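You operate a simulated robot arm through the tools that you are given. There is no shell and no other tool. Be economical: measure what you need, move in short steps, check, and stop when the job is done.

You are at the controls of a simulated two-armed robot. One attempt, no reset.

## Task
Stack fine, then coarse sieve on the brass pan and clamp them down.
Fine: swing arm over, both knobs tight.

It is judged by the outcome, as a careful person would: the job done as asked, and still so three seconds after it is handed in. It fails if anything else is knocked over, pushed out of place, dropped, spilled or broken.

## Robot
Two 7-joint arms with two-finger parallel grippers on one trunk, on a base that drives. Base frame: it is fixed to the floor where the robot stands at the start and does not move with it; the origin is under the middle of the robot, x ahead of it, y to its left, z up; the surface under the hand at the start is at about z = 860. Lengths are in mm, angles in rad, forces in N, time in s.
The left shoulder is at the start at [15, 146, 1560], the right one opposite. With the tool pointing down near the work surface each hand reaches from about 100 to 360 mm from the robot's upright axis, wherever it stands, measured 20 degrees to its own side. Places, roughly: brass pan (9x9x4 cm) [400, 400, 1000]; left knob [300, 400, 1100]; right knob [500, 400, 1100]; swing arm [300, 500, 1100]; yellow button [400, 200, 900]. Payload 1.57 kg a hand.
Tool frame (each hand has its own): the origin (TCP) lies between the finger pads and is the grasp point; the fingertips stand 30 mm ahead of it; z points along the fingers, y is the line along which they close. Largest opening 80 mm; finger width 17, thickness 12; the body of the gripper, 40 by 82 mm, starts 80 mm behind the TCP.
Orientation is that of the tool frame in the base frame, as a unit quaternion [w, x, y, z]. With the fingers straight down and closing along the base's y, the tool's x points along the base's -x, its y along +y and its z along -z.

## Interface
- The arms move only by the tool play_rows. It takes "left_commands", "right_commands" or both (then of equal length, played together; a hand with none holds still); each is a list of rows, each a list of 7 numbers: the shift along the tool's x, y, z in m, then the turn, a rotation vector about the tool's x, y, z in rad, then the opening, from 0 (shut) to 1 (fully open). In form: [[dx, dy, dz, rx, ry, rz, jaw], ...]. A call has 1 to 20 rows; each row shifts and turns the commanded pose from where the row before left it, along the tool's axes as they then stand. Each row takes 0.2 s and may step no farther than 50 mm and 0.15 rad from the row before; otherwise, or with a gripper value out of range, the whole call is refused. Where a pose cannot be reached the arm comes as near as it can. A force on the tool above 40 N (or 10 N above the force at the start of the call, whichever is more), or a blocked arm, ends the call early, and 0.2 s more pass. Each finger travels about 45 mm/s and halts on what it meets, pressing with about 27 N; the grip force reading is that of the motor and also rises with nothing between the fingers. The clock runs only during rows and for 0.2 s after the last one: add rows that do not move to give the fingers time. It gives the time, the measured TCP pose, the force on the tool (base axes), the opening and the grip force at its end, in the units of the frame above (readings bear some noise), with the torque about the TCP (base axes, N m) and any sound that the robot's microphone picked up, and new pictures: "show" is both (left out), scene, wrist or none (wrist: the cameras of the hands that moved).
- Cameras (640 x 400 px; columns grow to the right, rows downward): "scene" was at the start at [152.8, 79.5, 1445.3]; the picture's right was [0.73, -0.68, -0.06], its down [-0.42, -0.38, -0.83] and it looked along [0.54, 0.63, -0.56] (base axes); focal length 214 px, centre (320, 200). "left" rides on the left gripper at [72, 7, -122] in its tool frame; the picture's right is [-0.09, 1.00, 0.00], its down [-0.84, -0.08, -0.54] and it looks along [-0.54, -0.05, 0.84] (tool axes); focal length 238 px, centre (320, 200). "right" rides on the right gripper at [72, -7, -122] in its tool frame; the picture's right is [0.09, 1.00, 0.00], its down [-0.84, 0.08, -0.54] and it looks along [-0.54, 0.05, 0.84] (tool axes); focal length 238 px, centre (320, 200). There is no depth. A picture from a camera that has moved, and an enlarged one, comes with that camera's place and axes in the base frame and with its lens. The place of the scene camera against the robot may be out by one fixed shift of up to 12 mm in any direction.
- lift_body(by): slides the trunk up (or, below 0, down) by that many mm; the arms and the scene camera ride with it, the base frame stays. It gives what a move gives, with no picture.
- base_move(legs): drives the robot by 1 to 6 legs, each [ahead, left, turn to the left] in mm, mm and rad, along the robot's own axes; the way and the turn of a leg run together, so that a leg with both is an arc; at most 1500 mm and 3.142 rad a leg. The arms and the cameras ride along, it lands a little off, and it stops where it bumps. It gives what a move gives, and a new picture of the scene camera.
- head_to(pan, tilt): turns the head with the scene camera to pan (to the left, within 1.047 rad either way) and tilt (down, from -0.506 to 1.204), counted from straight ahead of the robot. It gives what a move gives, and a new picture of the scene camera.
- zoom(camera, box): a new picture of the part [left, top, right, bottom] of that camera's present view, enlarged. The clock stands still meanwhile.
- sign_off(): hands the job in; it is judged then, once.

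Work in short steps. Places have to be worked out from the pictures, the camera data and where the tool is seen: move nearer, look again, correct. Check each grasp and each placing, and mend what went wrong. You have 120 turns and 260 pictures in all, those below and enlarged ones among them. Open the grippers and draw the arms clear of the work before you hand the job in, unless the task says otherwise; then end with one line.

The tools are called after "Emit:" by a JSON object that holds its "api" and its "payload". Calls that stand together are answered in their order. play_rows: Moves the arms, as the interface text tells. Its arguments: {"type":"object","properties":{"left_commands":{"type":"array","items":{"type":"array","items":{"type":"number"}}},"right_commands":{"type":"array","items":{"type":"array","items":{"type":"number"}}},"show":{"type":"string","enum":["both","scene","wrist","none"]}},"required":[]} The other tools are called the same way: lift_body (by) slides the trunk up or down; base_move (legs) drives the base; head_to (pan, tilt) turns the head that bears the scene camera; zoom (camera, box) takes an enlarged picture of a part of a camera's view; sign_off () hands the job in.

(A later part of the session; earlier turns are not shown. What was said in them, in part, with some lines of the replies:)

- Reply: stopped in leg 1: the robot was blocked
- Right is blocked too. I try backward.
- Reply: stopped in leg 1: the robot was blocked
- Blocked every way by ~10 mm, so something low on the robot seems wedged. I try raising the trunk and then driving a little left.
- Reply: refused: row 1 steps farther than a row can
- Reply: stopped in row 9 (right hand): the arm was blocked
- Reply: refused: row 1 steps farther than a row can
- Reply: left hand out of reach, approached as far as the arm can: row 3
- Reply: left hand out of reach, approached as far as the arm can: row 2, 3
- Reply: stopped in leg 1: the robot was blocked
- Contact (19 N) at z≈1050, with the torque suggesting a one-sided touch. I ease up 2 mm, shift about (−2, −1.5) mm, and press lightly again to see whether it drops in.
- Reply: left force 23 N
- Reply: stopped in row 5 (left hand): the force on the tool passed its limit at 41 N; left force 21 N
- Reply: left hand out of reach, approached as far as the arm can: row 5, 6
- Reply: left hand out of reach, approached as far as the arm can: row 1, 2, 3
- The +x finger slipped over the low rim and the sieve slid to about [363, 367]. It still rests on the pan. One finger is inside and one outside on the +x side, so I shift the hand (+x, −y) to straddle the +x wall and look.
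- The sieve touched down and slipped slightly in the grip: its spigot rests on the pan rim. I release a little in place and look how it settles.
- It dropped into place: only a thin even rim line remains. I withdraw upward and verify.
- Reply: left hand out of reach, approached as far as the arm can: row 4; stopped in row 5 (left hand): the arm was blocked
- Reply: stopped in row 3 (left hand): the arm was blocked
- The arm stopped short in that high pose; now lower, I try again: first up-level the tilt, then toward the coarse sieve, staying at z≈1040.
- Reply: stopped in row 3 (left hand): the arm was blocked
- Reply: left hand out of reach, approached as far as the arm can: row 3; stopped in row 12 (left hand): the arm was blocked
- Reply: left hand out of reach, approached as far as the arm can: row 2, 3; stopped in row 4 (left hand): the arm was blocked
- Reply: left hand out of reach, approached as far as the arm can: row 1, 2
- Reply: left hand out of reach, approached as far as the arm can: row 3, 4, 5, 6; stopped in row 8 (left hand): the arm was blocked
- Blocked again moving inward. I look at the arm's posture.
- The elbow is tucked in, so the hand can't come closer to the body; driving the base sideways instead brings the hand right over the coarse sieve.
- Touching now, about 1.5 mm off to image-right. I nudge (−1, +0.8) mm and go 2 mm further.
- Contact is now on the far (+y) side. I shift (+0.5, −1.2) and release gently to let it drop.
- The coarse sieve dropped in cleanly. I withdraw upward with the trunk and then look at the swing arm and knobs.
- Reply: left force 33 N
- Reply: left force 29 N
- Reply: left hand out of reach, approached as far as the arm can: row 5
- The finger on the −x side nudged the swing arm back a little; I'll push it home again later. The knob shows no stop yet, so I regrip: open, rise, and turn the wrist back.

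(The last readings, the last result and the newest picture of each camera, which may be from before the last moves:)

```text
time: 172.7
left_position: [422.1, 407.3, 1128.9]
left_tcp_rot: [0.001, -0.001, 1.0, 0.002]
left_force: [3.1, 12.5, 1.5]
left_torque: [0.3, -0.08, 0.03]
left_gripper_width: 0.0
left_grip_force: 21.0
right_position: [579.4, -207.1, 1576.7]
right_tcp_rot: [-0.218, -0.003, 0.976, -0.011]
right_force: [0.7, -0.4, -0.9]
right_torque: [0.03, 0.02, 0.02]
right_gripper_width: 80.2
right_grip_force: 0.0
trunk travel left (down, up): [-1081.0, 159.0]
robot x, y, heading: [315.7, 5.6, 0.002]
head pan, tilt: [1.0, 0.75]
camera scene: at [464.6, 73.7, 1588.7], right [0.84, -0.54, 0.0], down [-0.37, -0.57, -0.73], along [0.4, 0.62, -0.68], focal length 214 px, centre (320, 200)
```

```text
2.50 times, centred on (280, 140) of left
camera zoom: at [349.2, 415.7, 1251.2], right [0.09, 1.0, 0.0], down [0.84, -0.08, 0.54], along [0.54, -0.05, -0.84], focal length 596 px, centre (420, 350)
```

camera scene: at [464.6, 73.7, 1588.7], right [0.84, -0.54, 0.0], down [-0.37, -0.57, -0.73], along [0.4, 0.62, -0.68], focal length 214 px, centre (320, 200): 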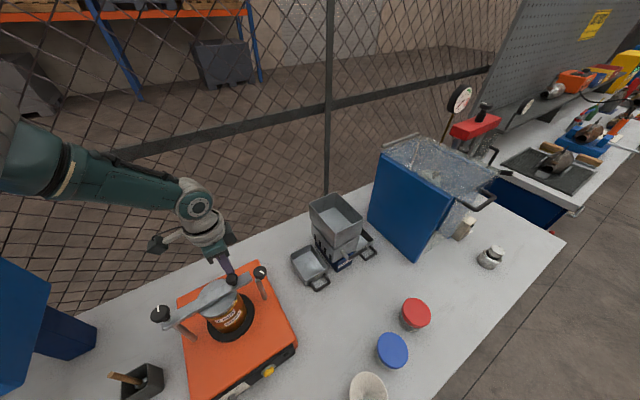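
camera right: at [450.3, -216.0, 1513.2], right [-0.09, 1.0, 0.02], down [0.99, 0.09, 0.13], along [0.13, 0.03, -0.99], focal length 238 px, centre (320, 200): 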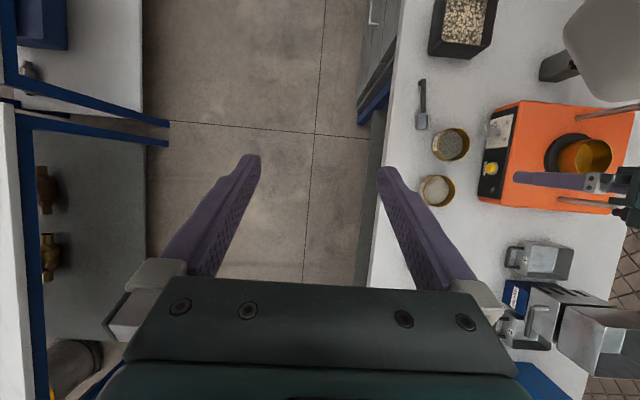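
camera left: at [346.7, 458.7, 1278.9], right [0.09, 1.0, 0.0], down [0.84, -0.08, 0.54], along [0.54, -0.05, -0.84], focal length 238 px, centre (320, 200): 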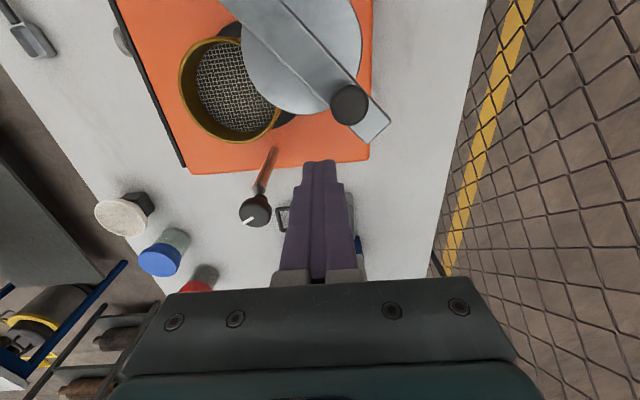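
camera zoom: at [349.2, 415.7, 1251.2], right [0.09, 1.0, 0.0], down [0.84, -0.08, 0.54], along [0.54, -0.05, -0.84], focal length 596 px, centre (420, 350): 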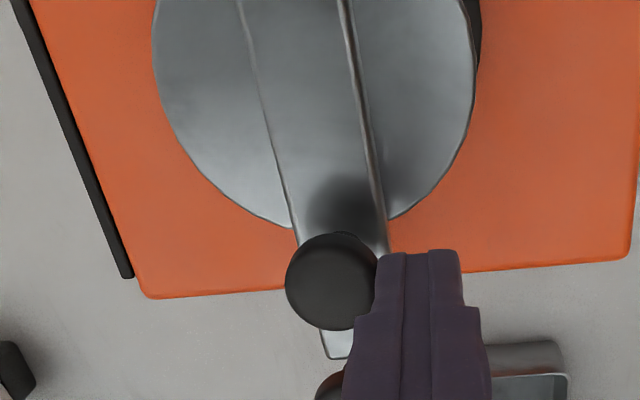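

The arm is round again, already pressing 12 N. I push 4 mm more to seat it as before, back off, rise, and drive to the left knob.

Emit:
{"api": "play_rows", "payload": {"left_commands": [[0, -0.002, 0, 0, 0, 0, 0], [0, -0.002, 0, 0, 0, 0, 0], [0, 0, 0, 0, 0, 0, 0], [0, 0.008, 0, 0, 0, 0, 0], [0, 0.008, 0, 0, 0, 0, 0]], "show": "none"}}

Emit:
{"api": "lift_body", "payload": {"by": 60}}

Emit:
{"api": "base_move", "payload": {"legs": [[-135, -38, 0]]}}

Emit:
{"api": "play_rows", "payload": {"left_commands": [[0, 0, 0, 0, 0, 0, 0.4], [0, 0, 0, 0, 0, 0, 0.75], [0, 0, 0, 0, 0, 0, 0.75]], "show": "wrist"}}

Emit:
{"api": "zoom", "payload": {"camera": "scene", "box": [170, 210, 370, 370]}}

```text
time: 173.9
left_position: [421.5, 417.7, 1128.1]
left_tcp_rot: [0.0, 0.0, 1.0, 0.0]
left_force: [-0.8, -0.3, 0.1]
left_torque: [-0.05, -0.01, -0.01]
left_gripper_width: 0.4
left_grip_force: 21.2
right_position: [579.4, -207.2, 1577.4]
right_tcp_rot: [-0.218, -0.003, 0.976, -0.013]
right_force: [-0.3, -0.2, 0.4]
right_torque: [0.02, -0.01, 0.02]
right_gripper_width: 79.8
right_grip_force: 0.1
trunk travel left (down, up): [-1081.0, 159.0]
robot x, y, heading: [315.2, 6.5, 0.0]
head pan, tilt: [1.0, 0.75]
```

```text
time: 174.9
left_position: [422.2, 419.0, 1187.7]
left_tcp_rot: [0.0, 0.0, 1.0, 0.001]
left_force: [0.0, -0.4, 0.6]
left_torque: [0.01, 0.01, 0.02]
left_gripper_width: 0.1
left_grip_force: 21.9
right_position: [579.2, -207.6, 1636.7]
right_tcp_rot: [-0.218, -0.004, 0.976, -0.013]
right_force: [0.0, -0.2, 0.1]
right_torque: [0.02, -0.03, 0.03]
right_gripper_width: 80.2
right_grip_force: 0.1
trunk travel left (down, up): [-1141.0, 99.0]
robot x, y, heading: [319.5, -1.0, -0.0]
head pan, tilt: [1.0, 0.75]
```

```text
time: 176.2
left_position: [286.1, 380.5, 1187.5]
left_tcp_rot: [0.001, -0.001, 1.0, 0.001]
left_force: [-0.2, 0.8, -0.4]
left_torque: [0.03, -0.03, 0.02]
left_gripper_width: 0.2
left_grip_force: 21.2
right_position: [443.3, -245.6, 1637.6]
right_tcp_rot: [-0.218, -0.003, 0.976, -0.013]
right_force: [0.1, 0.0, -0.3]
right_torque: [0.0, 0.0, 0.03]
right_gripper_width: 80.2
right_grip_force: 0.0
trunk travel left (down, up): [-1141.0, 99.0]
robot x, y, heading: [176.7, -35.5, -0.0]
head pan, tilt: [1.0, 0.75]
camera scene: at [328.4, 34.8, 1648.2], right [0.84, -0.54, 0.0], down [-0.37, -0.57, -0.73], along [0.39, 0.62, -0.68], focal length 214 px, centre (320, 200)
```

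scene: 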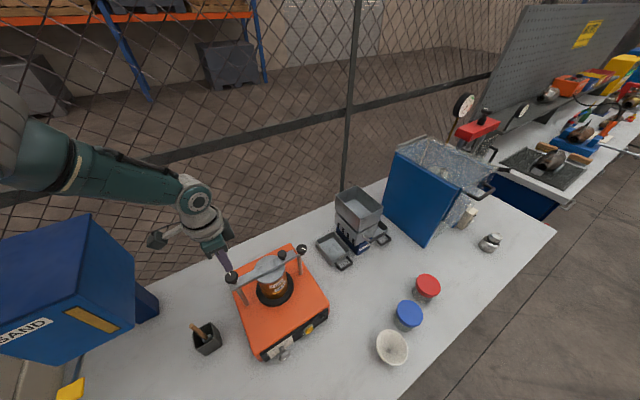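

```text
time: 177.0
left_position: [286.1, 380.5, 1187.3]
left_tcp_rot: [0.001, 0.001, 1.0, 0.001]
left_force: [0.6, -0.1, 0.1]
left_torque: [0.02, -0.02, 0.0]
left_gripper_width: 60.2
left_grip_force: 0.0
right_position: [443.7, -246.7, 1636.6]
right_tcp_rot: [-0.218, -0.004, 0.976, -0.012]
right_force: [-0.3, -0.1, -0.5]
right_torque: [-0.02, -0.01, 0.0]
right_gripper_width: 79.8
right_grip_force: 0.0
trunk travel left (down, up): [-1141.0, 99.0]
robot x, y, heading: [183.2, -34.1, -0.002]
head pan, tilt: [1.0, 0.75]
camera left: at [212.9, 387.9, 1310.3], right [0.09, 1.0, 0.0], down [0.84, -0.08, 0.54], along [0.54, -0.05, -0.84], focal length 238 px, centre (320, 200)
```

left: 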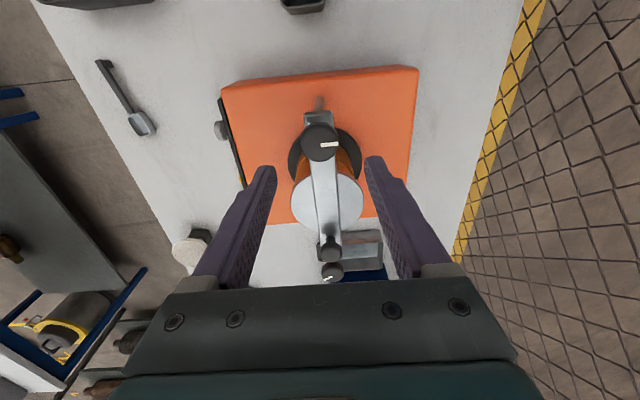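

```text
2.50 times, centred on (270, 290) of scene
camera zoom: at [328.4, 34.8, 1648.2], right [0.84, -0.54, 0.0], down [-0.37, -0.57, -0.73], along [0.39, 0.62, -0.68], focal length 536 px, centre (445, -25)
```

zoom: 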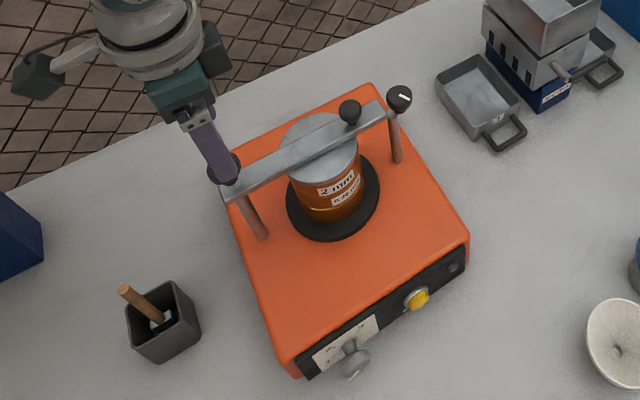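

Arm aligned. By its size the left knob top is ≈1103 at [285, 381], its mark at +y. I lower, with a −0.3 rad starting yaw, and grip it.

Emit:
{"api": "lift_body", "payload": {"by": -31}}

Emit:
{"api": "play_rows", "payload": {"left_commands": [[0.001, 0.0005, 0, 0, 0, -0.15, 0.65], [0, 0, 0, 0, 0, -0.15, 0.65], [0, 0, 0.015, 0, 0, 0, 0.65], [0, 0, 0.012, 0, 0, 0, 0.65], [0, 0, 0.007, 0, 0, 0, 0.65], [0, 0, 0, 0, 0, 0, 0.5], [0, 0, 0, 0, 0, 0, 0.3], [0, 0, 0, 0, 0, 0, 0.15], [0, 0, 0, 0, 0, 0, 0.1]], "show": "wrist"}}

```text
time: 177.8
left_position: [285.7, 380.5, 1156.8]
left_tcp_rot: [0.001, 0.0, 1.0, 0.001]
left_force: [0.6, 0.2, 0.8]
left_torque: [0.01, -0.01, -0.01]
left_gripper_width: 60.1
left_grip_force: 0.0
right_position: [442.0, -246.3, 1606.7]
right_tcp_rot: [-0.218, -0.003, 0.976, -0.013]
right_force: [0.0, -0.4, 0.4]
right_torque: [0.02, 0.04, -0.02]
right_gripper_width: 80.2
right_grip_force: 0.1
trunk travel left (down, up): [-1110.0, 130.0]
robot x, y, heading: [180.6, -35.1, 0.002]
head pan, tilt: [1.0, 0.75]
```

```text
time: 179.8
left_position: [284.3, 381.9, 1124.5]
left_tcp_rot: [0.0, -0.148, 0.989, 0.001]
left_force: [-1.9, 8.6, -6.8]
left_torque: [0.15, -0.14, -0.02]
left_gripper_width: 31.4
left_grip_force: 35.6
right_position: [444.1, -246.7, 1606.1]
right_tcp_rot: [-0.218, -0.003, 0.976, -0.012]
right_force: [-0.2, 0.0, -0.1]
right_torque: [0.0, -0.02, -0.04]
right_gripper_width: 80.0
right_grip_force: 0.0
trunk travel left (down, up): [-1110.0, 130.0]
robot x, y, heading: [182.1, -34.8, 0.002]
head pan, tilt: [1.0, 0.75]
camera left: at [212.3, 367.4, 1246.5], right [-0.21, 0.98, 0.0], down [0.82, 0.17, 0.54], along [0.53, 0.11, -0.84], focal length 238 px, centre (320, 200)
```

left: 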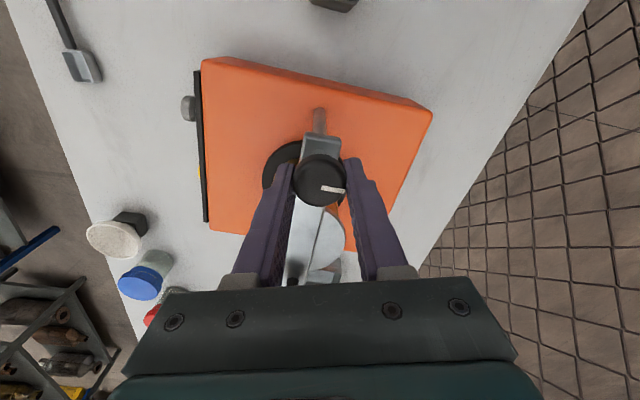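

Left knob gripped. I turn clockwise, first part, watching for contact with the arm.

Emit:
{"api": "play_rows", "payload": {"left_commands": [[0, 0, 0, 0, 0, 0.13, 0], [0, 0, 0, 0, 0, 0.13, 0], [0, 0, 0, 0, 0, 0.13, 0], [0, 0, 0, 0, 0, 0.13, 0], [0, 0, 0, 0, 0, 0.13, 0], [0, 0, 0, 0, 0, 0.13, 0], [0, 0, 0, 0, 0, 0.13, 0], [0, 0, 0, 0, 0, 0.13, 0], [0, 0, 0, 0, 0, 0.13, 0], [0, 0, 0, 0, 0, 0.13, 0], [0, 0, 0, 0, 0, 0.13, 0], [0, 0, 0, 0, 0, 0.13, 0], [0, 0, 0, 0, 0, 0, 0]], "show": "both"}}

```text
time: 182.6
left_position: [280.5, 377.3, 1122.9]
left_tcp_rot: [0.0, 0.59, 0.808, -0.001]
left_force: [-15.2, -11.7, 23.0]
left_torque: [0.45, 0.36, 0.12]
left_gripper_width: 31.5
left_grip_force: 40.2
left hand out of reach, approached as far as the arm can: row 8
right_position: [442.5, -244.9, 1605.3]
right_tcp_rot: [-0.219, -0.003, 0.976, -0.013]
right_force: [-0.5, -0.6, -0.5]
right_torque: [-0.04, 0.0, 0.04]
right_gripper_width: 80.3
right_grip_force: 0.0
trunk travel left (down, up): [-1110.0, 130.0]
robot x, y, heading: [184.8, -38.1, 0.001]
head pan, tilt: [1.0, 0.75]
camera scene: at [327.8, 34.8, 1616.9], right [0.84, -0.54, 0.0], down [-0.37, -0.57, -0.73], along [0.39, 0.62, -0.68], focal length 214 px, centre (320, 200)
camera left: at [265.5, 448.7, 1246.0], right [0.98, 0.21, 0.0], down [0.18, -0.82, 0.54], along [0.11, -0.53, -0.84], focal length 238 px, centre (320, 200)
```

scene: 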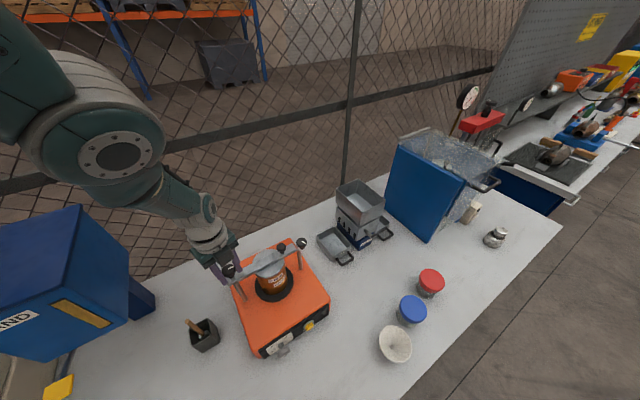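
left: 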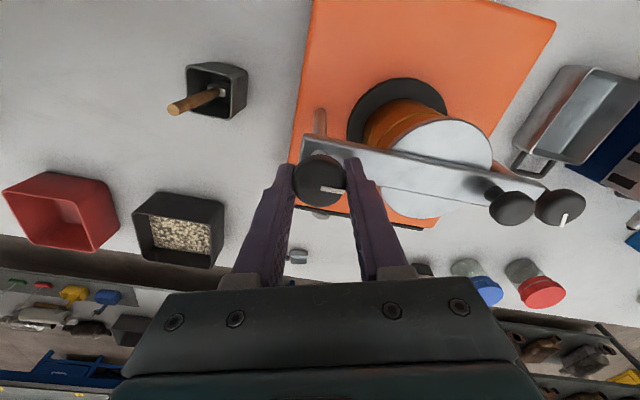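

The knob follows and the arm stays in line. I keep turning.

Emit:
{"api": "play_rows", "payload": {"left_commands": [[0, 0, 0, 0, 0, 0.13, 0], [0, 0, 0, 0, 0, 0.13, 0], [0, 0, 0, 0, 0, 0.13, 0], [0, 0, 0, 0, 0, 0.13, 0], [0, 0, 0, 0, 0, 0.13, 0], [0, 0, 0, 0, 0, 0.13, 0], [0, 0, 0, 0, 0, 0.13, 0], [0, 0, 0, 0, 0, 0.13, 0], [0, 0, 0, 0, 0, 0.13, 0], [0, 0, 0, 0, 0, 0.13, 0], [0, 0, 0, 0, 0, 0.13, 0], [0, 0, 0, 0, 0, 0, 0]], "show": "both"}}

```text
time: 185.2
left_position: [280.4, 381.1, 1133.3]
left_tcp_rot: [-0.004, 0.948, 0.318, 0.002]
left_force: [-8.7, 12.7, -27.9]
left_torque: [0.19, 0.0, 0.01]
left_gripper_width: 31.2
left_grip_force: 40.4
left hand out of reach, approached as far as the arm can: row 5, 9, 10, 11
right_position: [442.6, -245.9, 1605.4]
right_tcp_rot: [-0.218, -0.003, 0.976, -0.013]
right_force: [0.3, -0.2, 0.1]
right_torque: [-0.02, -0.01, -0.02]
right_gripper_width: 80.4
right_grip_force: 0.0
trunk travel left (down, up): [-1110.0, 130.0]
robot x, y, heading: [181.8, -34.6, 0.004]
head pan, tilt: [1.0, 0.75]
camera scene: at [327.9, 34.7, 1616.8], right [0.84, -0.54, 0.0], down [-0.37, -0.57, -0.73], along [0.39, 0.62, -0.68], focal length 214 px, centre (320, 200)
camera left: at [341.4, 418.9, 1256.1], right [0.53, -0.85, -0.01], down [-0.71, -0.45, 0.54], along [-0.46, -0.28, -0.84], focal length 238 px, centre (320, 200)
```

scene: 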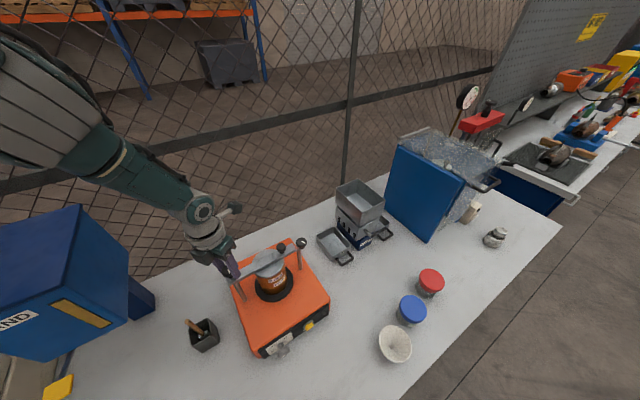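
left: 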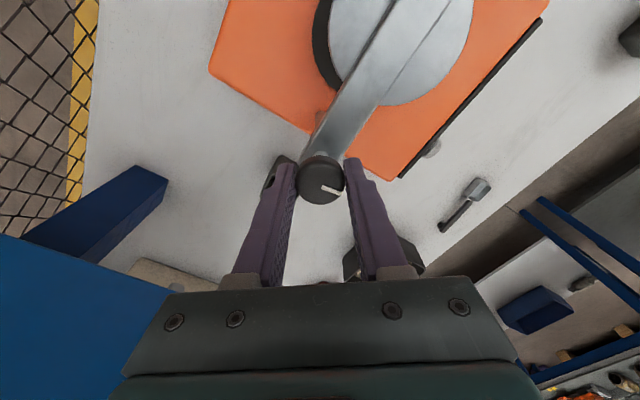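

The left mark now points to −y as the right one's does. To be sure it is at its stop I regrip (back 1.05 rad) and turn a little further, checking torque.

Emit:
{"api": "play_rows", "payload": {"left_commands": [[0, 0, 0, 0, 0, 0, 0.5], [0, 0, 0, 0, 0, 0, 0.6], [0, 0, -0.03, 0, 0, 0, 0.6], [0, 0, 0, 0, 0, -0.15, 0.6], [0, 0, 0, 0, 0, -0.15, 0.6], [0, 0, 0, 0, 0, -0.15, 0.6], [0, 0, 0, 0, 0, -0.15, 0.6], [0, 0, 0, 0, 0, -0.15, 0.6], [0, 0, 0, 0, 0, -0.15, 0.6], [0, 0, 0, 0, 0, -0.15, 0.6], [0, 0.003, 0.02, 0, 0, 0, 0.6], [0, 0, 0.018, 0, 0, 0, 0.6], [0, 0, 0, 0, 0, 0, 0.3], [0, 0, 0, 0, 0, 0, 0.1], [0, 0, 0, 0, 0, 0, 0], [0, 0, 0, 0, 0, 0.13, 0], [0, 0, 0, 0, 0, 0.13, 0], [0, 0, 0, 0, 0, 0.13, 0], [0, 0, 0, 0, 0, 0.13, 0], [0, 0, 0, 0, 0, 0.13, 0]], "show": "none"}}

Emit:
{"api": "zoom", "payload": {"camera": "left", "box": [240, 110, 400, 220]}}

```text
time: 189.4
left_position: [280.6, 382.8, 1125.0]
left_tcp_rot: [-0.005, 0.866, 0.5, 0.0]
left_force: [-17.1, 3.7, -6.1]
left_torque: [0.06, 0.11, 0.49]
left_gripper_width: 31.1
left_grip_force: 40.2
right_position: [443.2, -246.2, 1605.5]
right_tcp_rot: [-0.22, -0.003, 0.975, -0.014]
right_force: [-0.7, 0.7, 0.9]
right_torque: [-0.01, -0.02, -0.01]
right_gripper_width: 80.1
right_grip_force: 0.1
trunk travel left (down, up): [-1110.0, 130.0]
robot x, y, heading: [180.4, -36.5, 0.004]
head pan, tilt: [1.0, 0.75]
```

```text
3.64 times, centred on (320, 165) of left
camera zoom: at [322.7, 440.9, 1248.3], right [0.81, -0.58, -0.01], down [-0.49, -0.69, 0.54], along [-0.32, -0.43, -0.84], focal length 867 px, centre (320, 327)
```

zoom: 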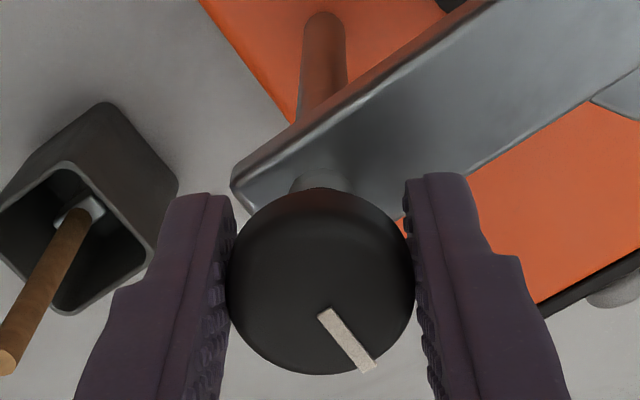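

Torque 0.49 N·m with the mark fixed at −y: the left knob is tight. I release, rise clear and back away, then inspect.

Emit:
{"api": "play_rows", "payload": {"left_commands": [[0, 0, 0, 0, 0, -0.05, 0.4], [0, 0, 0, 0, 0, 0, 0.7], [0, 0, 0, 0, 0, 0, 0.7]], "show": "none"}}

Emit:
{"api": "lift_body", "payload": {"by": 110}}

Emit:
{"api": "base_move", "payload": {"legs": [[0, -150, 0]]}}

Emit:
{"api": "head_to", "payload": {"pan": 0.85, "tilt": 0.7}}

Emit:
{"api": "play_rows", "payload": {"left_commands": [[0, 0, 0, 0, 0, 0, 0.7]], "show": "wrist"}}

```text
time: 190.2
left_position: [286.9, 381.2, 1125.1]
left_tcp_rot: [-0.002, 0.853, 0.522, 0.003]
left_force: [0.7, -0.2, -0.1]
left_torque: [0.02, -0.02, -0.02]
left_gripper_width: 55.9
left_grip_force: 0.1
right_position: [443.7, -246.7, 1606.9]
right_tcp_rot: [-0.218, -0.003, 0.976, -0.013]
right_force: [-0.1, -0.4, 0.0]
right_torque: [-0.01, -0.02, 0.01]
right_gripper_width: 79.8
right_grip_force: 0.1
trunk travel left (down, up): [-1110.0, 130.0]
robot x, y, heading: [182.8, -35.1, 0.001]
head pan, tilt: [1.0, 0.75]
```

```text
time: 191.6
left_position: [285.7, 381.1, 1236.2]
left_tcp_rot: [-0.002, 0.853, 0.521, 0.003]
left_force: [-0.6, 0.4, 1.2]
left_torque: [0.01, 0.02, 0.0]
left_gripper_width: 55.7
left_grip_force: 0.0
right_position: [442.9, -245.4, 1716.1]
right_tcp_rot: [-0.219, -0.003, 0.976, -0.012]
right_force: [0.5, -0.2, -0.2]
right_torque: [0.02, -0.02, -0.03]
right_gripper_width: 80.3
right_grip_force: 0.1
trunk travel left (down, up): [-1220.0, 20.0]
robot x, y, heading: [180.5, -33.1, -0.001]
head pan, tilt: [1.0, 0.75]
```

```text
time: 193.0
left_position: [285.0, 231.8, 1235.6]
left_tcp_rot: [-0.003, 0.853, 0.522, 0.003]
left_force: [-0.8, 0.3, 0.3]
left_torque: [-0.02, -0.02, -0.01]
left_gripper_width: 55.9
left_grip_force: 0.0
right_position: [444.0, -394.7, 1715.2]
right_tcp_rot: [-0.218, -0.003, 0.976, -0.013]
right_force: [0.4, 0.5, 0.3]
right_torque: [0.01, 0.0, 0.0]
right_gripper_width: 80.1
right_grip_force: 0.1
trunk travel left (down, up): [-1220.0, 20.0]
robot x, y, heading: [184.5, -187.0, -0.002]
head pan, tilt: [1.0, 0.75]
camera scene: at [328.5, -114.2, 1727.2], right [0.84, -0.54, 0.0], down [-0.37, -0.57, -0.73], along [0.4, 0.62, -0.68], focal length 214 px, centre (320, 200)
```

scene: 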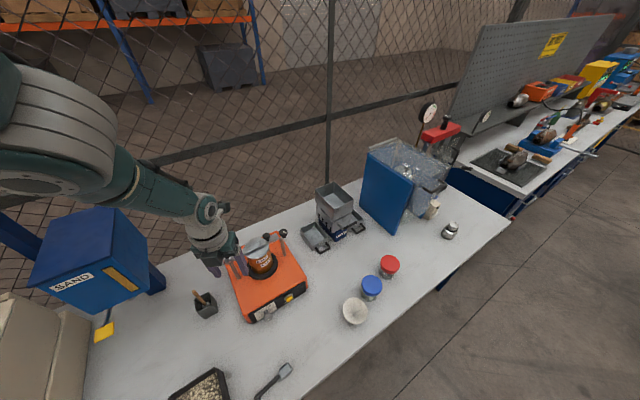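

```text
time: 193.7
left_position: [285.8, 232.7, 1234.8]
left_tcp_rot: [-0.003, 0.854, 0.521, 0.003]
left_force: [-0.5, 0.4, -0.4]
left_torque: [0.01, 0.01, -0.03]
left_gripper_width: 55.5
left_grip_force: 0.0
right_position: [442.8, -395.1, 1716.2]
right_tcp_rot: [-0.218, -0.002, 0.976, -0.014]
right_force: [1.0, -0.1, 0.8]
right_torque: [0.03, 0.0, -0.03]
right_gripper_width: 80.1
right_grip_force: 0.1
trunk travel left (down, up): [-1220.0, 20.0]
robot x, y, heading: [180.6, -185.7, -0.006]
head pan, tilt: [0.85, 0.7]
camera scene: at [339.8, -120.1, 1731.4], right [0.75, -0.66, 0.0], down [-0.42, -0.48, -0.76], along [0.5, 0.57, -0.64], focal length 214 px, centre (320, 200)
```

scene: 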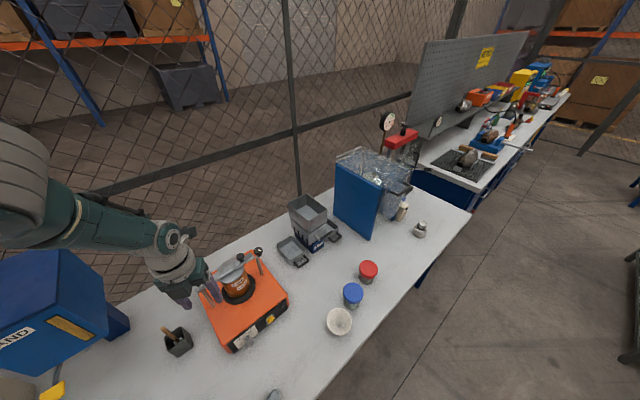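

```text
time: 194.1
left_position: [284.5, 232.2, 1236.2]
left_tcp_rot: [-0.003, 0.853, 0.522, 0.002]
left_force: [0.7, -0.2, 0.1]
left_torque: [-0.02, -0.03, -0.02]
left_gripper_width: 56.0
left_grip_force: 0.1
right_position: [444.0, -394.9, 1715.7]
right_tcp_rot: [-0.219, -0.003, 0.976, -0.013]
right_force: [1.0, 0.5, 1.2]
right_torque: [0.0, 0.02, 0.02]
right_gripper_width: 79.9
right_grip_force: 0.0
trunk travel left (down, up): [-1220.0, 20.0]
robot x, y, heading: [183.4, -183.7, -0.0]
head pan, tilt: [0.85, 0.7]
camera left: at [323.4, 292.9, 1358.1], right [0.84, -0.54, 0.0], down [-0.45, -0.71, 0.54], along [-0.29, -0.45, -0.84], focal length 238 px, centre (320, 200)
```

left: 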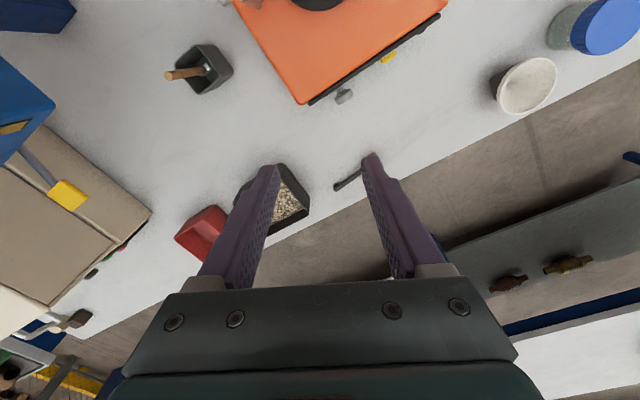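

Emit:
{"api": "zoom", "payload": {"camera": "scene", "box": [190, 235, 300, 330]}}

```text
4.21 times, centred on (245, 282) of scene
camera zoom: at [339.8, -120.1, 1731.4], right [0.75, -0.66, 0.0], down [-0.42, -0.48, -0.76], along [0.5, 0.57, -0.64], focal length 903 px, centre (636, -147)
```

zoom: 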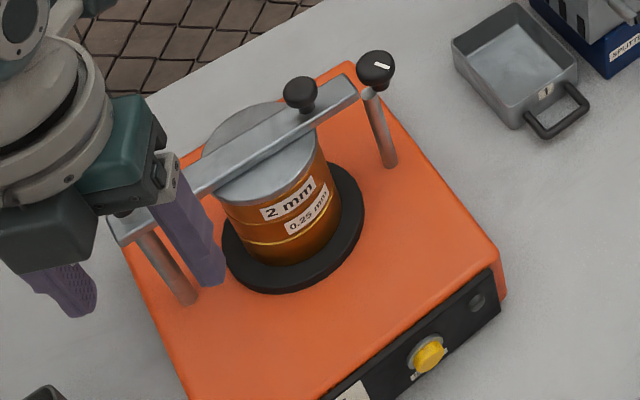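

The disc lies on the stack. I turn the wrist back so its camera sees the clamp from above, to confirm the arm's alignment and both marks.

Emit:
{"api": "play_rows", "payload": {"left_commands": [[0, 0, 0, 0, 0, -0.15, 0.7], [0, 0, 0, 0, 0, -0.15, 0.7], [0, 0, 0, 0, 0, -0.15, 0.7], [0, 0, 0, 0, 0, -0.15, 0.7], [0, 0, 0, 0, 0, -0.15, 0.7], [0, 0, 0, 0, 0, -0.15, 0.7], [0, 0, 0, 0, 0, -0.15, 0.7], [0, 0, 0, 0, 0, -0.15, 0.7], [0, 0, 0, 0, 0, -0.15, 0.7], [0, 0, 0, 0, 0, -0.15, 0.7], [0, 0, 0, 0, 0, -0.15, 0.7], [0, 0, 0, 0, 0, -0.15, 0.7], [0, 0, 0, 0, 0, -0.15, 0.7], [0, 0, 0, 0, 0, -0.1, 0.7], [0, 0, 0, 0, 0, 0, 0.7]], "show": "wrist"}}

Emit:
{"api": "zoom", "payload": {"camera": "left", "box": [340, 40, 600, 200]}}

```text
time: 197.3
left_position: [284.0, 231.5, 1234.0]
left_tcp_rot: [0.001, -0.002, 1.0, 0.004]
left_force: [0.7, 0.5, 0.3]
left_torque: [-0.04, 0.03, -0.02]
left_gripper_width: 55.8
left_grip_force: 0.1
right_position: [442.9, -394.0, 1716.5]
right_tcp_rot: [-0.219, -0.003, 0.976, -0.013]
right_force: [0.7, -0.1, 0.4]
right_torque: [-0.02, 0.01, 0.0]
right_gripper_width: 80.1
right_grip_force: 0.0
trunk travel left (down, up): [-1220.0, 20.0]
robot x, y, heading: [180.2, -185.8, 0.003]
head pan, tilt: [0.85, 0.7]
camera left: at [212.6, 237.7, 1357.1], right [0.09, 1.0, 0.01], down [0.84, -0.08, 0.54], along [0.54, -0.04, -0.84], focal length 238 px, centre (320, 200)
```

left: 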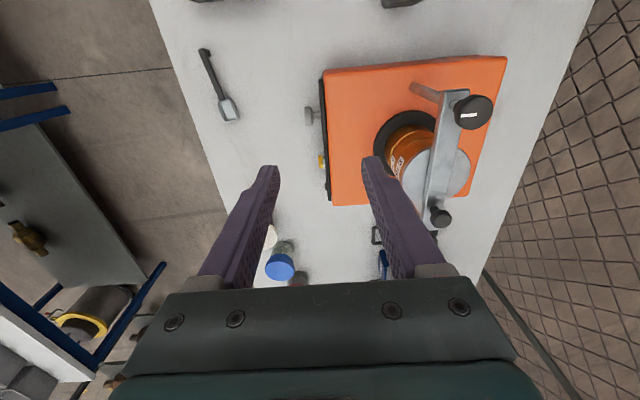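

```text
2.46 times, centred on (470, 120) of left
camera zoom: at [212.6, 237.7, 1357.1], right [0.09, 1.0, 0.01], down [0.84, -0.08, 0.54], along [0.54, -0.04, -0.84], focal length 587 px, centre (-49, 397)
```

zoom: 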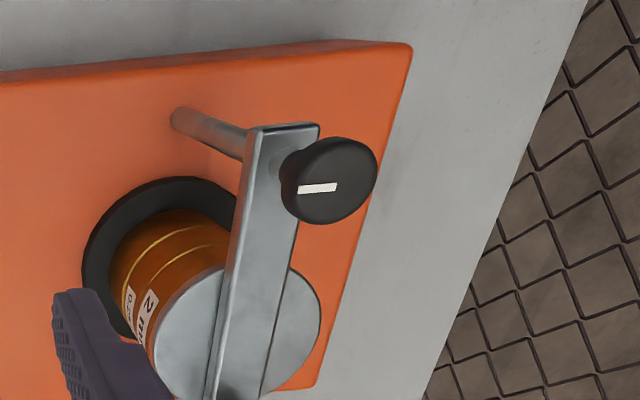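

Left mark is at −y. The arm's direction is hard to judge obliquely, so I drive the (raised) hand back over it for a straight top view.

Emit:
{"api": "base_move", "payload": {"legs": [[0, 120, 0]]}}

Emit:
{"api": "zoom", "payload": {"camera": "left", "box": [240, 80, 480, 280]}}

```text
time: 198.5
left_position: [284.1, 352.1, 1234.9]
left_tcp_rot: [0.0, -0.002, 1.0, 0.004]
left_force: [0.4, -0.6, 0.4]
left_torque: [0.01, 0.02, 0.02]
left_gripper_width: 55.8
left_grip_force: 0.1
right_position: [443.7, -275.8, 1715.5]
right_tcp_rot: [-0.218, -0.003, 0.976, -0.013]
right_force: [-1.0, 0.4, 0.0]
right_torque: [-0.02, 0.0, 0.01]
right_gripper_width: 79.8
right_grip_force: 0.0
trunk travel left (down, up): [-1220.0, 20.0]
robot x, y, heading: [184.5, -61.3, 0.004]
head pan, tilt: [0.85, 0.7]
camera scene: at [339.7, -0.4, 1731.4], right [0.75, -0.66, 0.0], down [-0.42, -0.48, -0.76], along [0.5, 0.57, -0.64], focal length 214 px, centre (320, 200)
```

scene: 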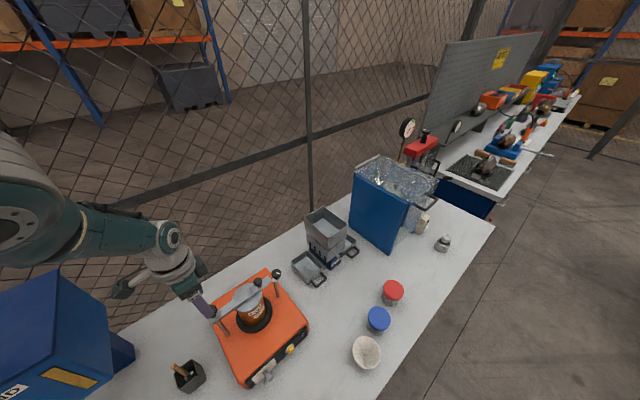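

```text
2.00 times, centred on (360, 180) of left
camera zoom: at [212.3, 357.6, 1357.1], right [0.09, 1.0, 0.01], down [0.84, -0.08, 0.54], along [0.54, -0.04, -0.84], focal length 477 px, centre (240, 240)
```

zoom: 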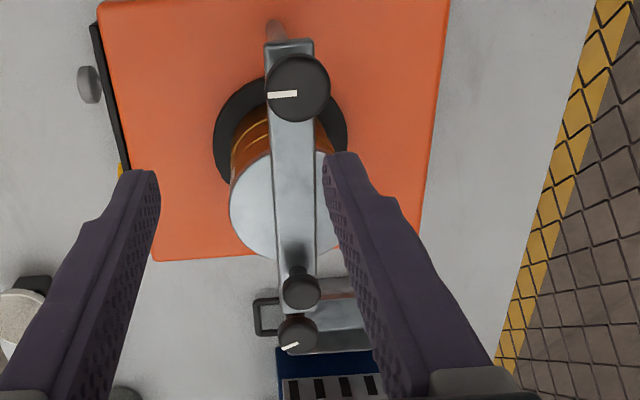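

The arm is in line, the left mark is at the stop, but the right knob's mark has come back ~35° (the opening finger had pushed against the arm end). I go back to the right knob to retighten it with the fingers across y, clear of the arm.

Emit:
{"api": "base_move", "payload": {"legs": [[197, 29, 0]]}}

Emit:
{"api": "lift_body", "payload": {"by": -90}}

Emit:
{"api": "play_rows", "payload": {"left_commands": [[0, 0, 0, 0, 0, -0.15, 0.55], [0, 0, 0, 0, 0, -0.15, 0.55], [0, 0, 0, 0, 0, -0.15, 0.55], [0, 0, 0, 0, 0, 0, 0.55]], "show": "wrist"}}

```text
time: 200.1
left_position: [480.1, 380.7, 1235.2]
left_tcp_rot: [0.001, -0.001, 1.0, 0.004]
left_force: [-0.8, -0.1, -0.4]
left_torque: [0.01, -0.06, 0.01]
left_gripper_width: 56.1
left_grip_force: 0.0
right_position: [638.1, -247.6, 1716.8]
right_tcp_rot: [-0.218, -0.001, 0.976, -0.012]
right_force: [0.4, -0.3, 1.4]
right_torque: [0.02, 0.04, -0.01]
right_gripper_width: 80.2
right_grip_force: 0.1
trunk travel left (down, up): [-1220.0, 20.0]
robot x, y, heading: [377.3, -38.5, -0.002]
head pan, tilt: [0.85, 0.7]
camera scene: at [534.8, 28.0, 1731.4], right [0.75, -0.66, 0.0], down [-0.43, -0.48, -0.76], along [0.51, 0.57, -0.64], focal length 214 px, centre (320, 200)
```

scene: 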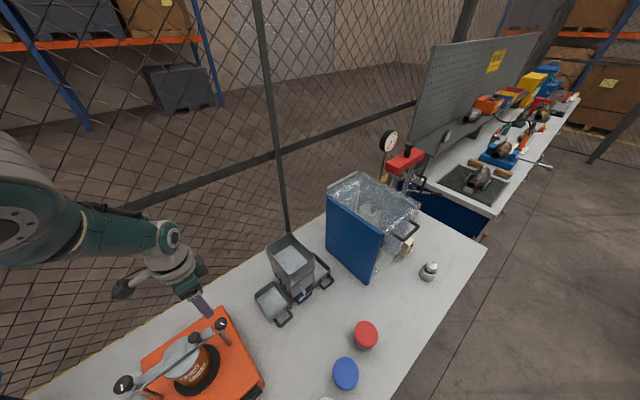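

```text
time: 201.3
left_position: [480.6, 380.1, 1144.3]
left_tcp_rot: [0.001, -0.001, 1.0, 0.003]
left_force: [-0.7, 0.0, 0.6]
left_torque: [0.0, 0.0, 0.01]
left_gripper_width: 56.2
left_grip_force: 0.1
right_position: [638.2, -247.4, 1625.1]
right_tcp_rot: [-0.218, -0.001, 0.976, -0.012]
right_force: [0.2, 0.0, -0.3]
right_torque: [-0.01, -0.01, 0.0]
right_gripper_width: 80.1
right_grip_force: 0.1
trunk travel left (down, up): [-1130.0, 110.0]
robot x, y, heading: [377.2, -35.7, 0.002]
head pan, tilt: [0.85, 0.7]
```

```text
time: 202.3
left_position: [481.3, 380.5, 1143.6]
left_tcp_rot: [0.002, -0.225, 0.974, 0.003]
left_force: [-0.5, 0.0, -0.7]
left_torque: [0.0, 0.01, 0.0]
left_gripper_width: 44.0
left_grip_force: 0.0
right_position: [638.1, -247.2, 1625.9]
right_tcp_rot: [-0.219, -0.001, 0.976, -0.012]
right_force: [-0.6, 1.1, 0.0]
right_torque: [0.0, 0.01, -0.02]
right_gripper_width: 80.1
right_grip_force: 0.1
trunk travel left (down, up): [-1130.0, 110.0]
robot x, y, heading: [377.2, -32.7, 0.008]
head pan, tilt: [0.85, 0.7]
camera left: at [412.5, 354.8, 1266.8], right [-0.35, 0.94, 0.01], down [0.79, 0.29, 0.55], along [0.51, 0.2, -0.84], focal length 238 px, centre (320, 200)
```

left: 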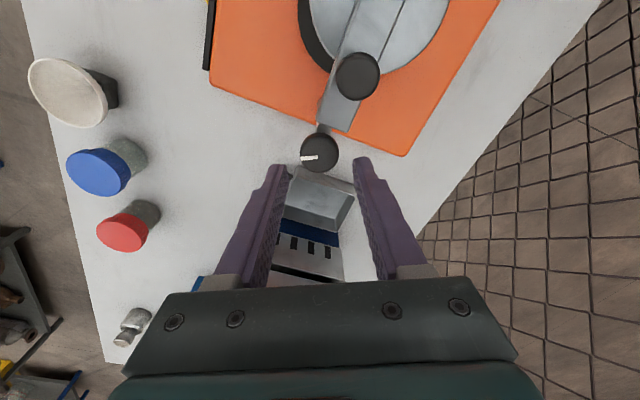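

Centred over the knob. I lower 36 mm, grip, and turn clockwise 0.85 rad against the stop.

Emit:
{"api": "play_rows", "payload": {"left_commands": [[-0.001, 0, 0.02, 0, 0, 0, 0.55], [0, 0, 0.016, 0, 0, 0, 0.55], [0, 0, 0, 0, 0, 0, 0.35], [0, 0, 0, 0, 0, 0, 0.15], [0, 0, 0, 0, 0, 0, 0], [0, 0, 0, 0, 0, 0.12, 0], [0, 0, 0, 0, 0, 0.12, 0], [0, 0, 0, 0, 0, 0.12, 0], [0, 0, 0, 0, 0, 0.12, 0], [0, 0, 0, 0, 0, 0.12, 0], [0, 0, 0, 0, 0, 0.12, 0], [0, 0, 0, 0, 0, 0.12, 0], [0, 0, 0, 0, 0, 0, 0]], "show": "wrist"}}

```text
time: 205.1
left_position: [481.3, 379.2, 1145.7]
left_tcp_rot: [0.0, 0.194, 0.981, 0.003]
left_force: [0.5, -0.7, 0.6]
left_torque: [-0.02, -0.04, 0.03]
left_gripper_width: 0.0
left_grip_force: 21.7
left hand out of reach, approached as far as the arm can: row 1, 2
right_position: [637.2, -245.9, 1626.9]
right_tcp_rot: [-0.219, -0.002, 0.976, -0.013]
right_force: [-0.9, 0.7, 0.2]
right_torque: [0.01, 0.01, 0.03]
right_gripper_width: 80.3
right_grip_force: 0.0
trunk travel left (down, up): [-1130.0, 110.0]
robot x, y, heading: [377.8, -32.3, -0.003]
head pan, tilt: [0.85, 0.7]
camera left: at [416.1, 413.0, 1268.0], right [0.47, 0.89, 0.01], down [0.74, -0.39, 0.54], along [0.48, -0.25, -0.84], focal length 238 px, centre (320, 200)
```

left: 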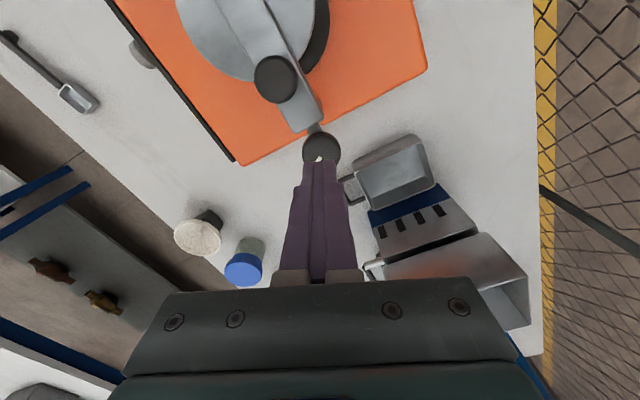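

The arm couldn't reach lower by itself, so it closed above the knob. I reopen, turn back, lower with the trunk instead, and then grip and turn.

Emit:
{"api": "play_rows", "payload": {"left_commands": [[0, 0, 0, 0, 0, -0.14, 0.3], [0, 0, 0, 0, 0, -0.14, 0.55], [0, 0, 0, 0, 0, -0.14, 0.55], [0, 0, 0, 0, 0, -0.14, 0.55], [0, 0, 0, 0, 0, -0.14, 0.55], [0, 0, 0, 0, 0, -0.14, 0.55], [0, 0, 0, 0, 0, 0, 0.55]], "show": "none"}}

Emit:
{"api": "lift_body", "payload": {"by": -37}}

Emit:
{"api": "play_rows", "payload": {"left_commands": [[0, 0, 0, 0, 0, 0, 0.35], [0, 0, 0, 0, 0, 0, 0.15], [0, 0, 0, 0, 0, 0, 0], [0, 0, 0, 0, 0, 0.12, 0], [0, 0, 0, 0, 0, 0.12, 0], [0, 0, 0, 0, 0, 0.12, 0], [0, 0, 0, 0, 0, 0.12, 0], [0, 0, 0, 0, 0, 0.12, 0], [0, 0, 0, 0, 0, 0.12, 0], [0, 0, 0, 0, 0, 0.12, 0], [0, 0, 0, 0, 0, 0, 0]], "show": "wrist"}}

```text
time: 206.7
left_position: [481.5, 378.6, 1145.1]
left_tcp_rot: [0.002, -0.224, 0.975, 0.004]
left_force: [-0.3, 0.7, 0.2]
left_torque: [-0.01, 0.0, -0.02]
left_gripper_width: 43.8
left_grip_force: 0.1
right_position: [639.0, -246.9, 1626.5]
right_tcp_rot: [-0.219, -0.001, 0.976, -0.012]
right_force: [0.1, -0.2, 0.5]
right_torque: [0.03, 0.01, 0.01]
right_gripper_width: 80.0
right_grip_force: 0.0
trunk travel left (down, up): [-1130.0, 110.0]
robot x, y, heading: [377.0, -36.1, -0.006]
head pan, tilt: [0.85, 0.7]
```

```text
time: 207.6
left_position: [480.3, 380.1, 1109.2]
left_tcp_rot: [0.002, -0.224, 0.975, 0.003]
left_force: [-0.7, -1.1, 0.2]
left_torque: [-0.02, 0.02, -0.04]
left_gripper_width: 44.1
left_grip_force: 0.1
right_position: [638.7, -246.7, 1589.0]
right_tcp_rot: [-0.218, -0.002, 0.976, -0.013]
right_force: [-0.4, -0.4, -0.3]
right_torque: [-0.03, 0.01, -0.03]
right_gripper_width: 80.2
right_grip_force: 0.0
trunk travel left (down, up): [-1093.0, 147.0]
robot x, y, heading: [381.1, -33.8, -0.003]
head pan, tilt: [0.85, 0.7]
```

```text
time: 209.9
left_position: [482.0, 379.6, 1108.7]
left_tcp_rot: [0.001, 0.194, 0.981, 0.004]
left_force: [1.0, 3.1, 4.7]
left_torque: [0.08, -0.29, 0.26]
left_gripper_width: 31.7
left_grip_force: 40.5
right_position: [637.5, -247.0, 1588.9]
right_tcp_rot: [-0.218, -0.002, 0.976, -0.012]
right_force: [0.1, 0.8, 0.8]
right_torque: [0.01, -0.04, -0.01]
right_gripper_width: 80.0
right_grip_force: 0.0
trunk travel left (down, up): [-1093.0, 147.0]
robot x, y, heading: [379.8, -34.2, -0.004]
head pan, tilt: [0.85, 0.7]
camera left: at [417.1, 413.8, 1231.9], right [0.47, 0.88, 0.01], down [0.74, -0.4, 0.54], along [0.48, -0.25, -0.84], focal length 238 px, centre (320, 200)
```

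left: 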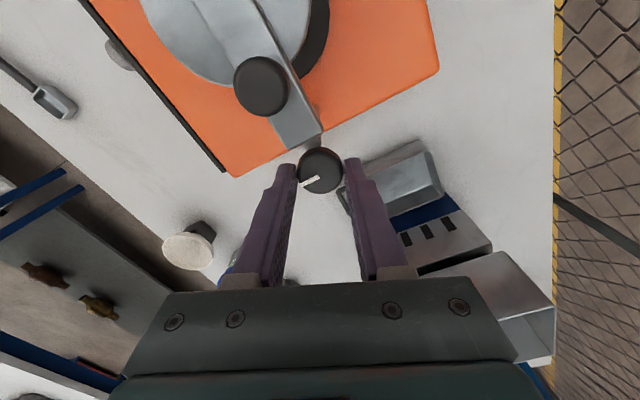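

Resistance appears (0.26 N·m). I turn a little further to make sure it's hard on the stop.

Emit:
{"api": "play_rows", "payload": {"left_commands": [[0, 0, 0, 0, 0, 0.12, 0], [0, 0, 0, 0, 0, 0.12, 0], [0, 0, 0, 0, 0, 0.12, 0], [0, 0, 0, 0, 0, 0, 0]], "show": "none"}}

Emit:
{"api": "zoom", "payload": {"camera": "left", "box": [240, 110, 400, 220]}}

```text
time: 210.9
left_position: [481.8, 380.1, 1109.2]
left_tcp_rot: [-0.001, 0.367, 0.93, 0.004]
left_force: [2.7, 4.5, 0.4]
left_torque: [0.21, -0.04, 0.24]
left_gripper_width: 31.3
left_grip_force: 40.5
right_position: [638.4, -247.0, 1588.9]
right_tcp_rot: [-0.218, -0.001, 0.976, -0.012]
right_force: [0.6, -0.4, 0.0]
right_torque: [0.01, -0.01, -0.01]
right_gripper_width: 79.8
right_grip_force: 0.1
trunk travel left (down, up): [-1093.0, 147.0]
robot x, y, heading: [376.9, -35.0, -0.002]
head pan, tilt: [0.85, 0.7]
```

```text
3.64 times, centred on (320, 165) of left
camera zoom: at [433.0, 434.3, 1231.6], right [0.75, 0.66, 0.01], down [0.56, -0.63, 0.54], along [0.36, -0.4, -0.84], focal length 867 px, centre (320, 327)
```

zoom: 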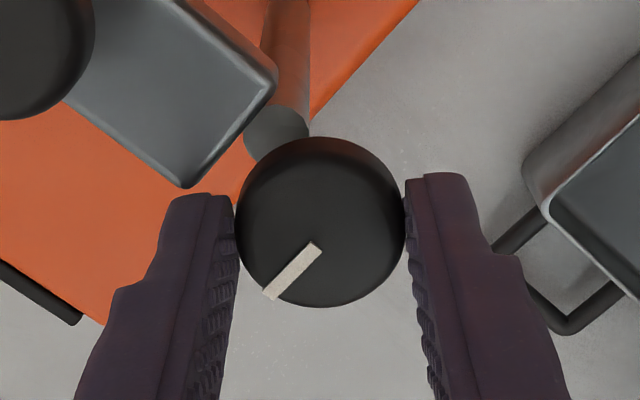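

The mark is exactly at −y with the fingers slipping on the stop: right knob tight. I open only a few millimetres (to spare the arm end), rise straight up with the trunk, and look again.

Emit:
{"api": "play_rows", "payload": {"left_commands": [[0, 0, 0, 0, 0, 0, 0.44], [0, 0, 0, 0, 0, 0, 0.46], [0, 0, 0, 0, 0, 0, 0.46]], "show": "none"}}

Emit:
{"api": "lift_body", "payload": {"by": 130}}

Emit:
{"api": "base_move", "payload": {"legs": [[-60, -30, 0]]}}

Emit:
{"api": "zoom", "payload": {"camera": "left", "box": [180, 20, 460, 240]}}

```text
time: 211.8
left_position: [481.4, 379.8, 1109.0]
left_tcp_rot: [-0.002, 0.366, 0.931, 0.004]
left_force: [2.0, 0.0, 0.4]
left_torque: [0.0, -0.01, 0.04]
left_gripper_width: 36.0
left_grip_force: 0.0
right_position: [637.0, -247.5, 1590.5]
right_tcp_rot: [-0.218, -0.001, 0.976, -0.012]
right_force: [0.3, 0.2, -0.8]
right_torque: [-0.01, 0.0, 0.03]
right_gripper_width: 80.3
right_grip_force: 0.0
trunk travel left (down, up): [-1093.0, 147.0]
robot x, y, heading: [377.9, -34.6, 0.003]
head pan, tilt: [0.85, 0.7]
```

```text
time: 213.3
left_position: [481.4, 380.2, 1238.3]
left_tcp_rot: [-0.001, 0.366, 0.93, 0.003]
left_force: [-0.9, -0.3, -0.2]
left_torque: [-0.02, 0.0, -0.03]
left_gripper_width: 36.9
left_grip_force: 0.1
right_position: [637.3, -247.4, 1718.8]
right_tcp_rot: [-0.217, -0.001, 0.976, -0.012]
right_force: [-0.6, 0.6, 0.0]
right_torque: [-0.02, 0.02, -0.03]
right_gripper_width: 80.1
right_grip_force: 0.0
trunk travel left (down, up): [-1223.0, 17.0]
robot x, y, heading: [375.7, -35.1, -0.003]
head pan, tilt: [0.85, 0.7]
```

```text
time: 214.3
left_position: [419.7, 348.5, 1239.1]
left_tcp_rot: [0.0, 0.366, 0.931, 0.003]
left_force: [0.1, -1.0, -1.4]
left_torque: [-0.01, -0.01, -0.02]
left_gripper_width: 36.7
left_grip_force: 0.1
right_position: [578.2, -276.7, 1719.8]
right_tcp_rot: [-0.218, -0.003, 0.976, -0.013]
right_force: [-0.2, 0.8, 0.2]
right_torque: [-0.01, -0.03, -0.01]
right_gripper_width: 80.1
right_grip_force: 0.1
trunk travel left (down, up): [-1223.0, 17.0]
robot x, y, heading: [318.7, -64.2, 0.002]
head pan, tilt: [0.85, 0.7]
camera scene: at [474.8, -2.0, 1734.4], right [0.75, -0.66, 0.0], down [-0.43, -0.48, -0.76], along [0.51, 0.57, -0.64], focal length 214 px, centre (320, 200)
```

scene: 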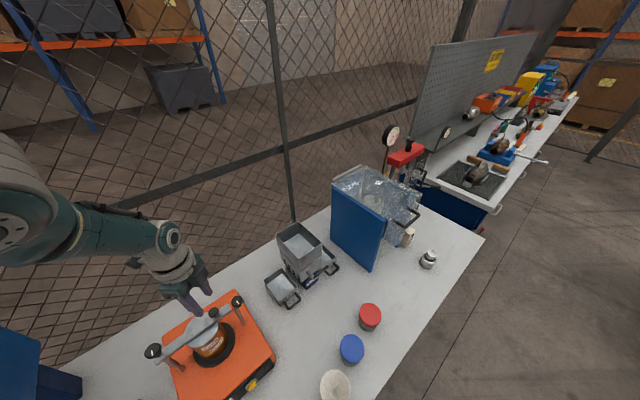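

```text
1.82 times, centred on (320, 130) of left
camera zoom: at [372.3, 403.5, 1361.1], right [0.75, 0.67, 0.01], down [0.56, -0.63, 0.54], along [0.36, -0.4, -0.84], focal length 433 px, centre (320, 327)
```

zoom: 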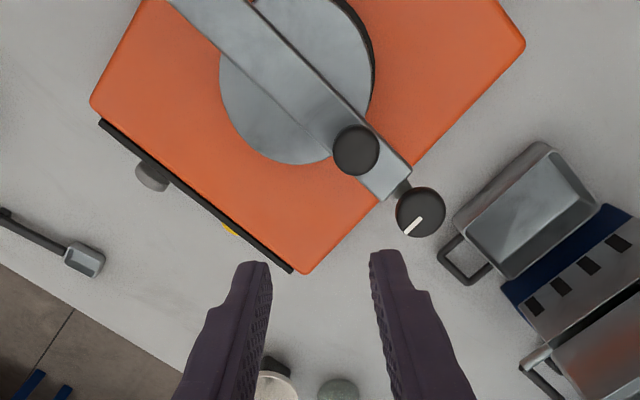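

Right mark holds at −y, the arm points straight at the right post, the disc covers the stack. I open the gripper and drive the arms clear, then hand in.

Emit:
{"api": "base_move", "payload": {"legs": [[0, -170, 0]]}}

Emit:
{"api": "play_rows", "payload": {"left_commands": [[0, 0, 0, 0, 0, 0, 0.8], [0, 0, 0, 0, 0, 0, 1], [0, 0, 0, 0, 0, 0, 1]], "show": "none"}}

Emit:
{"api": "zoom", "payload": {"camera": "scene", "box": [120, 200, 320, 340]}}

```text
time: 215.8
left_position: [420.6, 182.1, 1237.8]
left_tcp_rot: [-0.001, 0.367, 0.93, 0.005]
left_force: [-0.2, 0.1, -0.4]
left_torque: [0.0, -0.02, -0.01]
left_gripper_width: 36.9
left_grip_force: 0.1
right_position: [576.9, -444.3, 1719.2]
right_tcp_rot: [-0.219, -0.001, 0.976, -0.013]
right_force: [-0.6, -0.1, 0.2]
right_torque: [0.01, 0.03, 0.01]
right_gripper_width: 80.0
right_grip_force: 0.1
trunk travel left (down, up): [-1223.0, 17.0]
robot x, y, heading: [315.2, -233.8, 0.0]
head pan, tilt: [0.85, 0.7]
camera scene: at [474.6, -169.7, 1734.4], right [0.75, -0.66, 0.0], down [-0.43, -0.48, -0.76], along [0.51, 0.57, -0.64], focal length 214 px, centre (320, 200)
```

scene: 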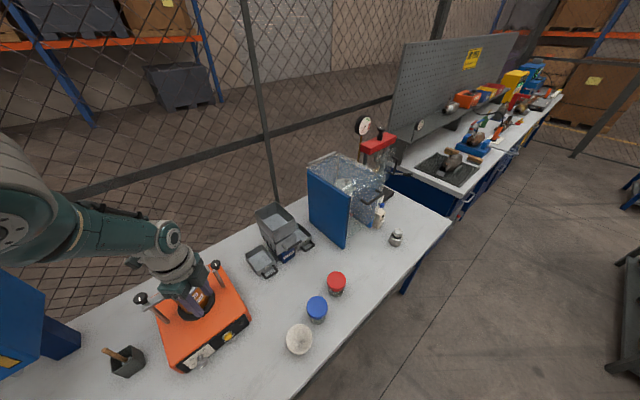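

```text
time: 216.6
left_position: [421.1, 182.9, 1238.6]
left_tcp_rot: [-0.001, 0.366, 0.931, 0.004]
left_force: [1.1, -0.3, -0.3]
left_torque: [-0.01, 0.01, -0.02]
left_gripper_width: 79.8
left_grip_force: 0.0
right_position: [577.0, -444.9, 1719.1]
right_tcp_rot: [-0.218, -0.002, 0.976, -0.012]
right_force: [-0.3, 0.4, 0.0]
right_torque: [-0.02, 0.02, -0.04]
right_gripper_width: 80.2
right_grip_force: 0.1
trunk travel left (down, up): [-1223.0, 17.0]
robot x, y, heading: [318.6, -231.1, 0.0]
head pan, tilt: [0.85, 0.7]
```

```text
2.86 times, centred on (220, 270) of scene
camera zoom: at [474.6, -169.7, 1734.4], right [0.75, -0.66, 0.0], down [-0.43, -0.48, -0.76], along [0.51, 0.57, -0.64], focal length 613 px, centre (606, 0)
```

zoom: 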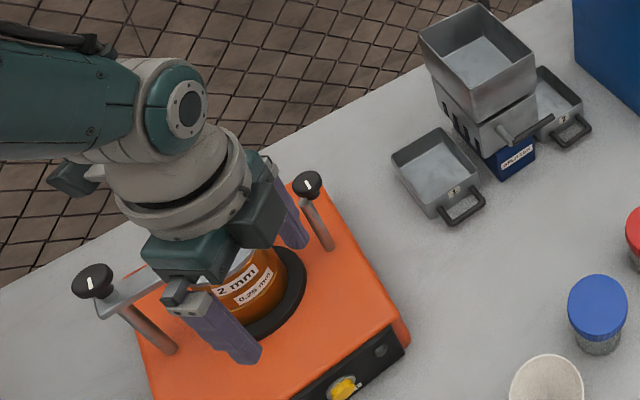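

Everything stands in place: the stack is seated and clamped, and the arms are open and clear. I hand in.

Emit:
{"api": "sign_off", "payload": {}}

```text
The job is handed in.
```

The 0.25 mm (fine) sieve and then the 2 mm (coarse) sieve sit on the brass pan, the swing arm is over them, and both knobs are turned to their stops. On the way, the fine sieve slid along the table, and after that nothing else showed as moved in the pictures.
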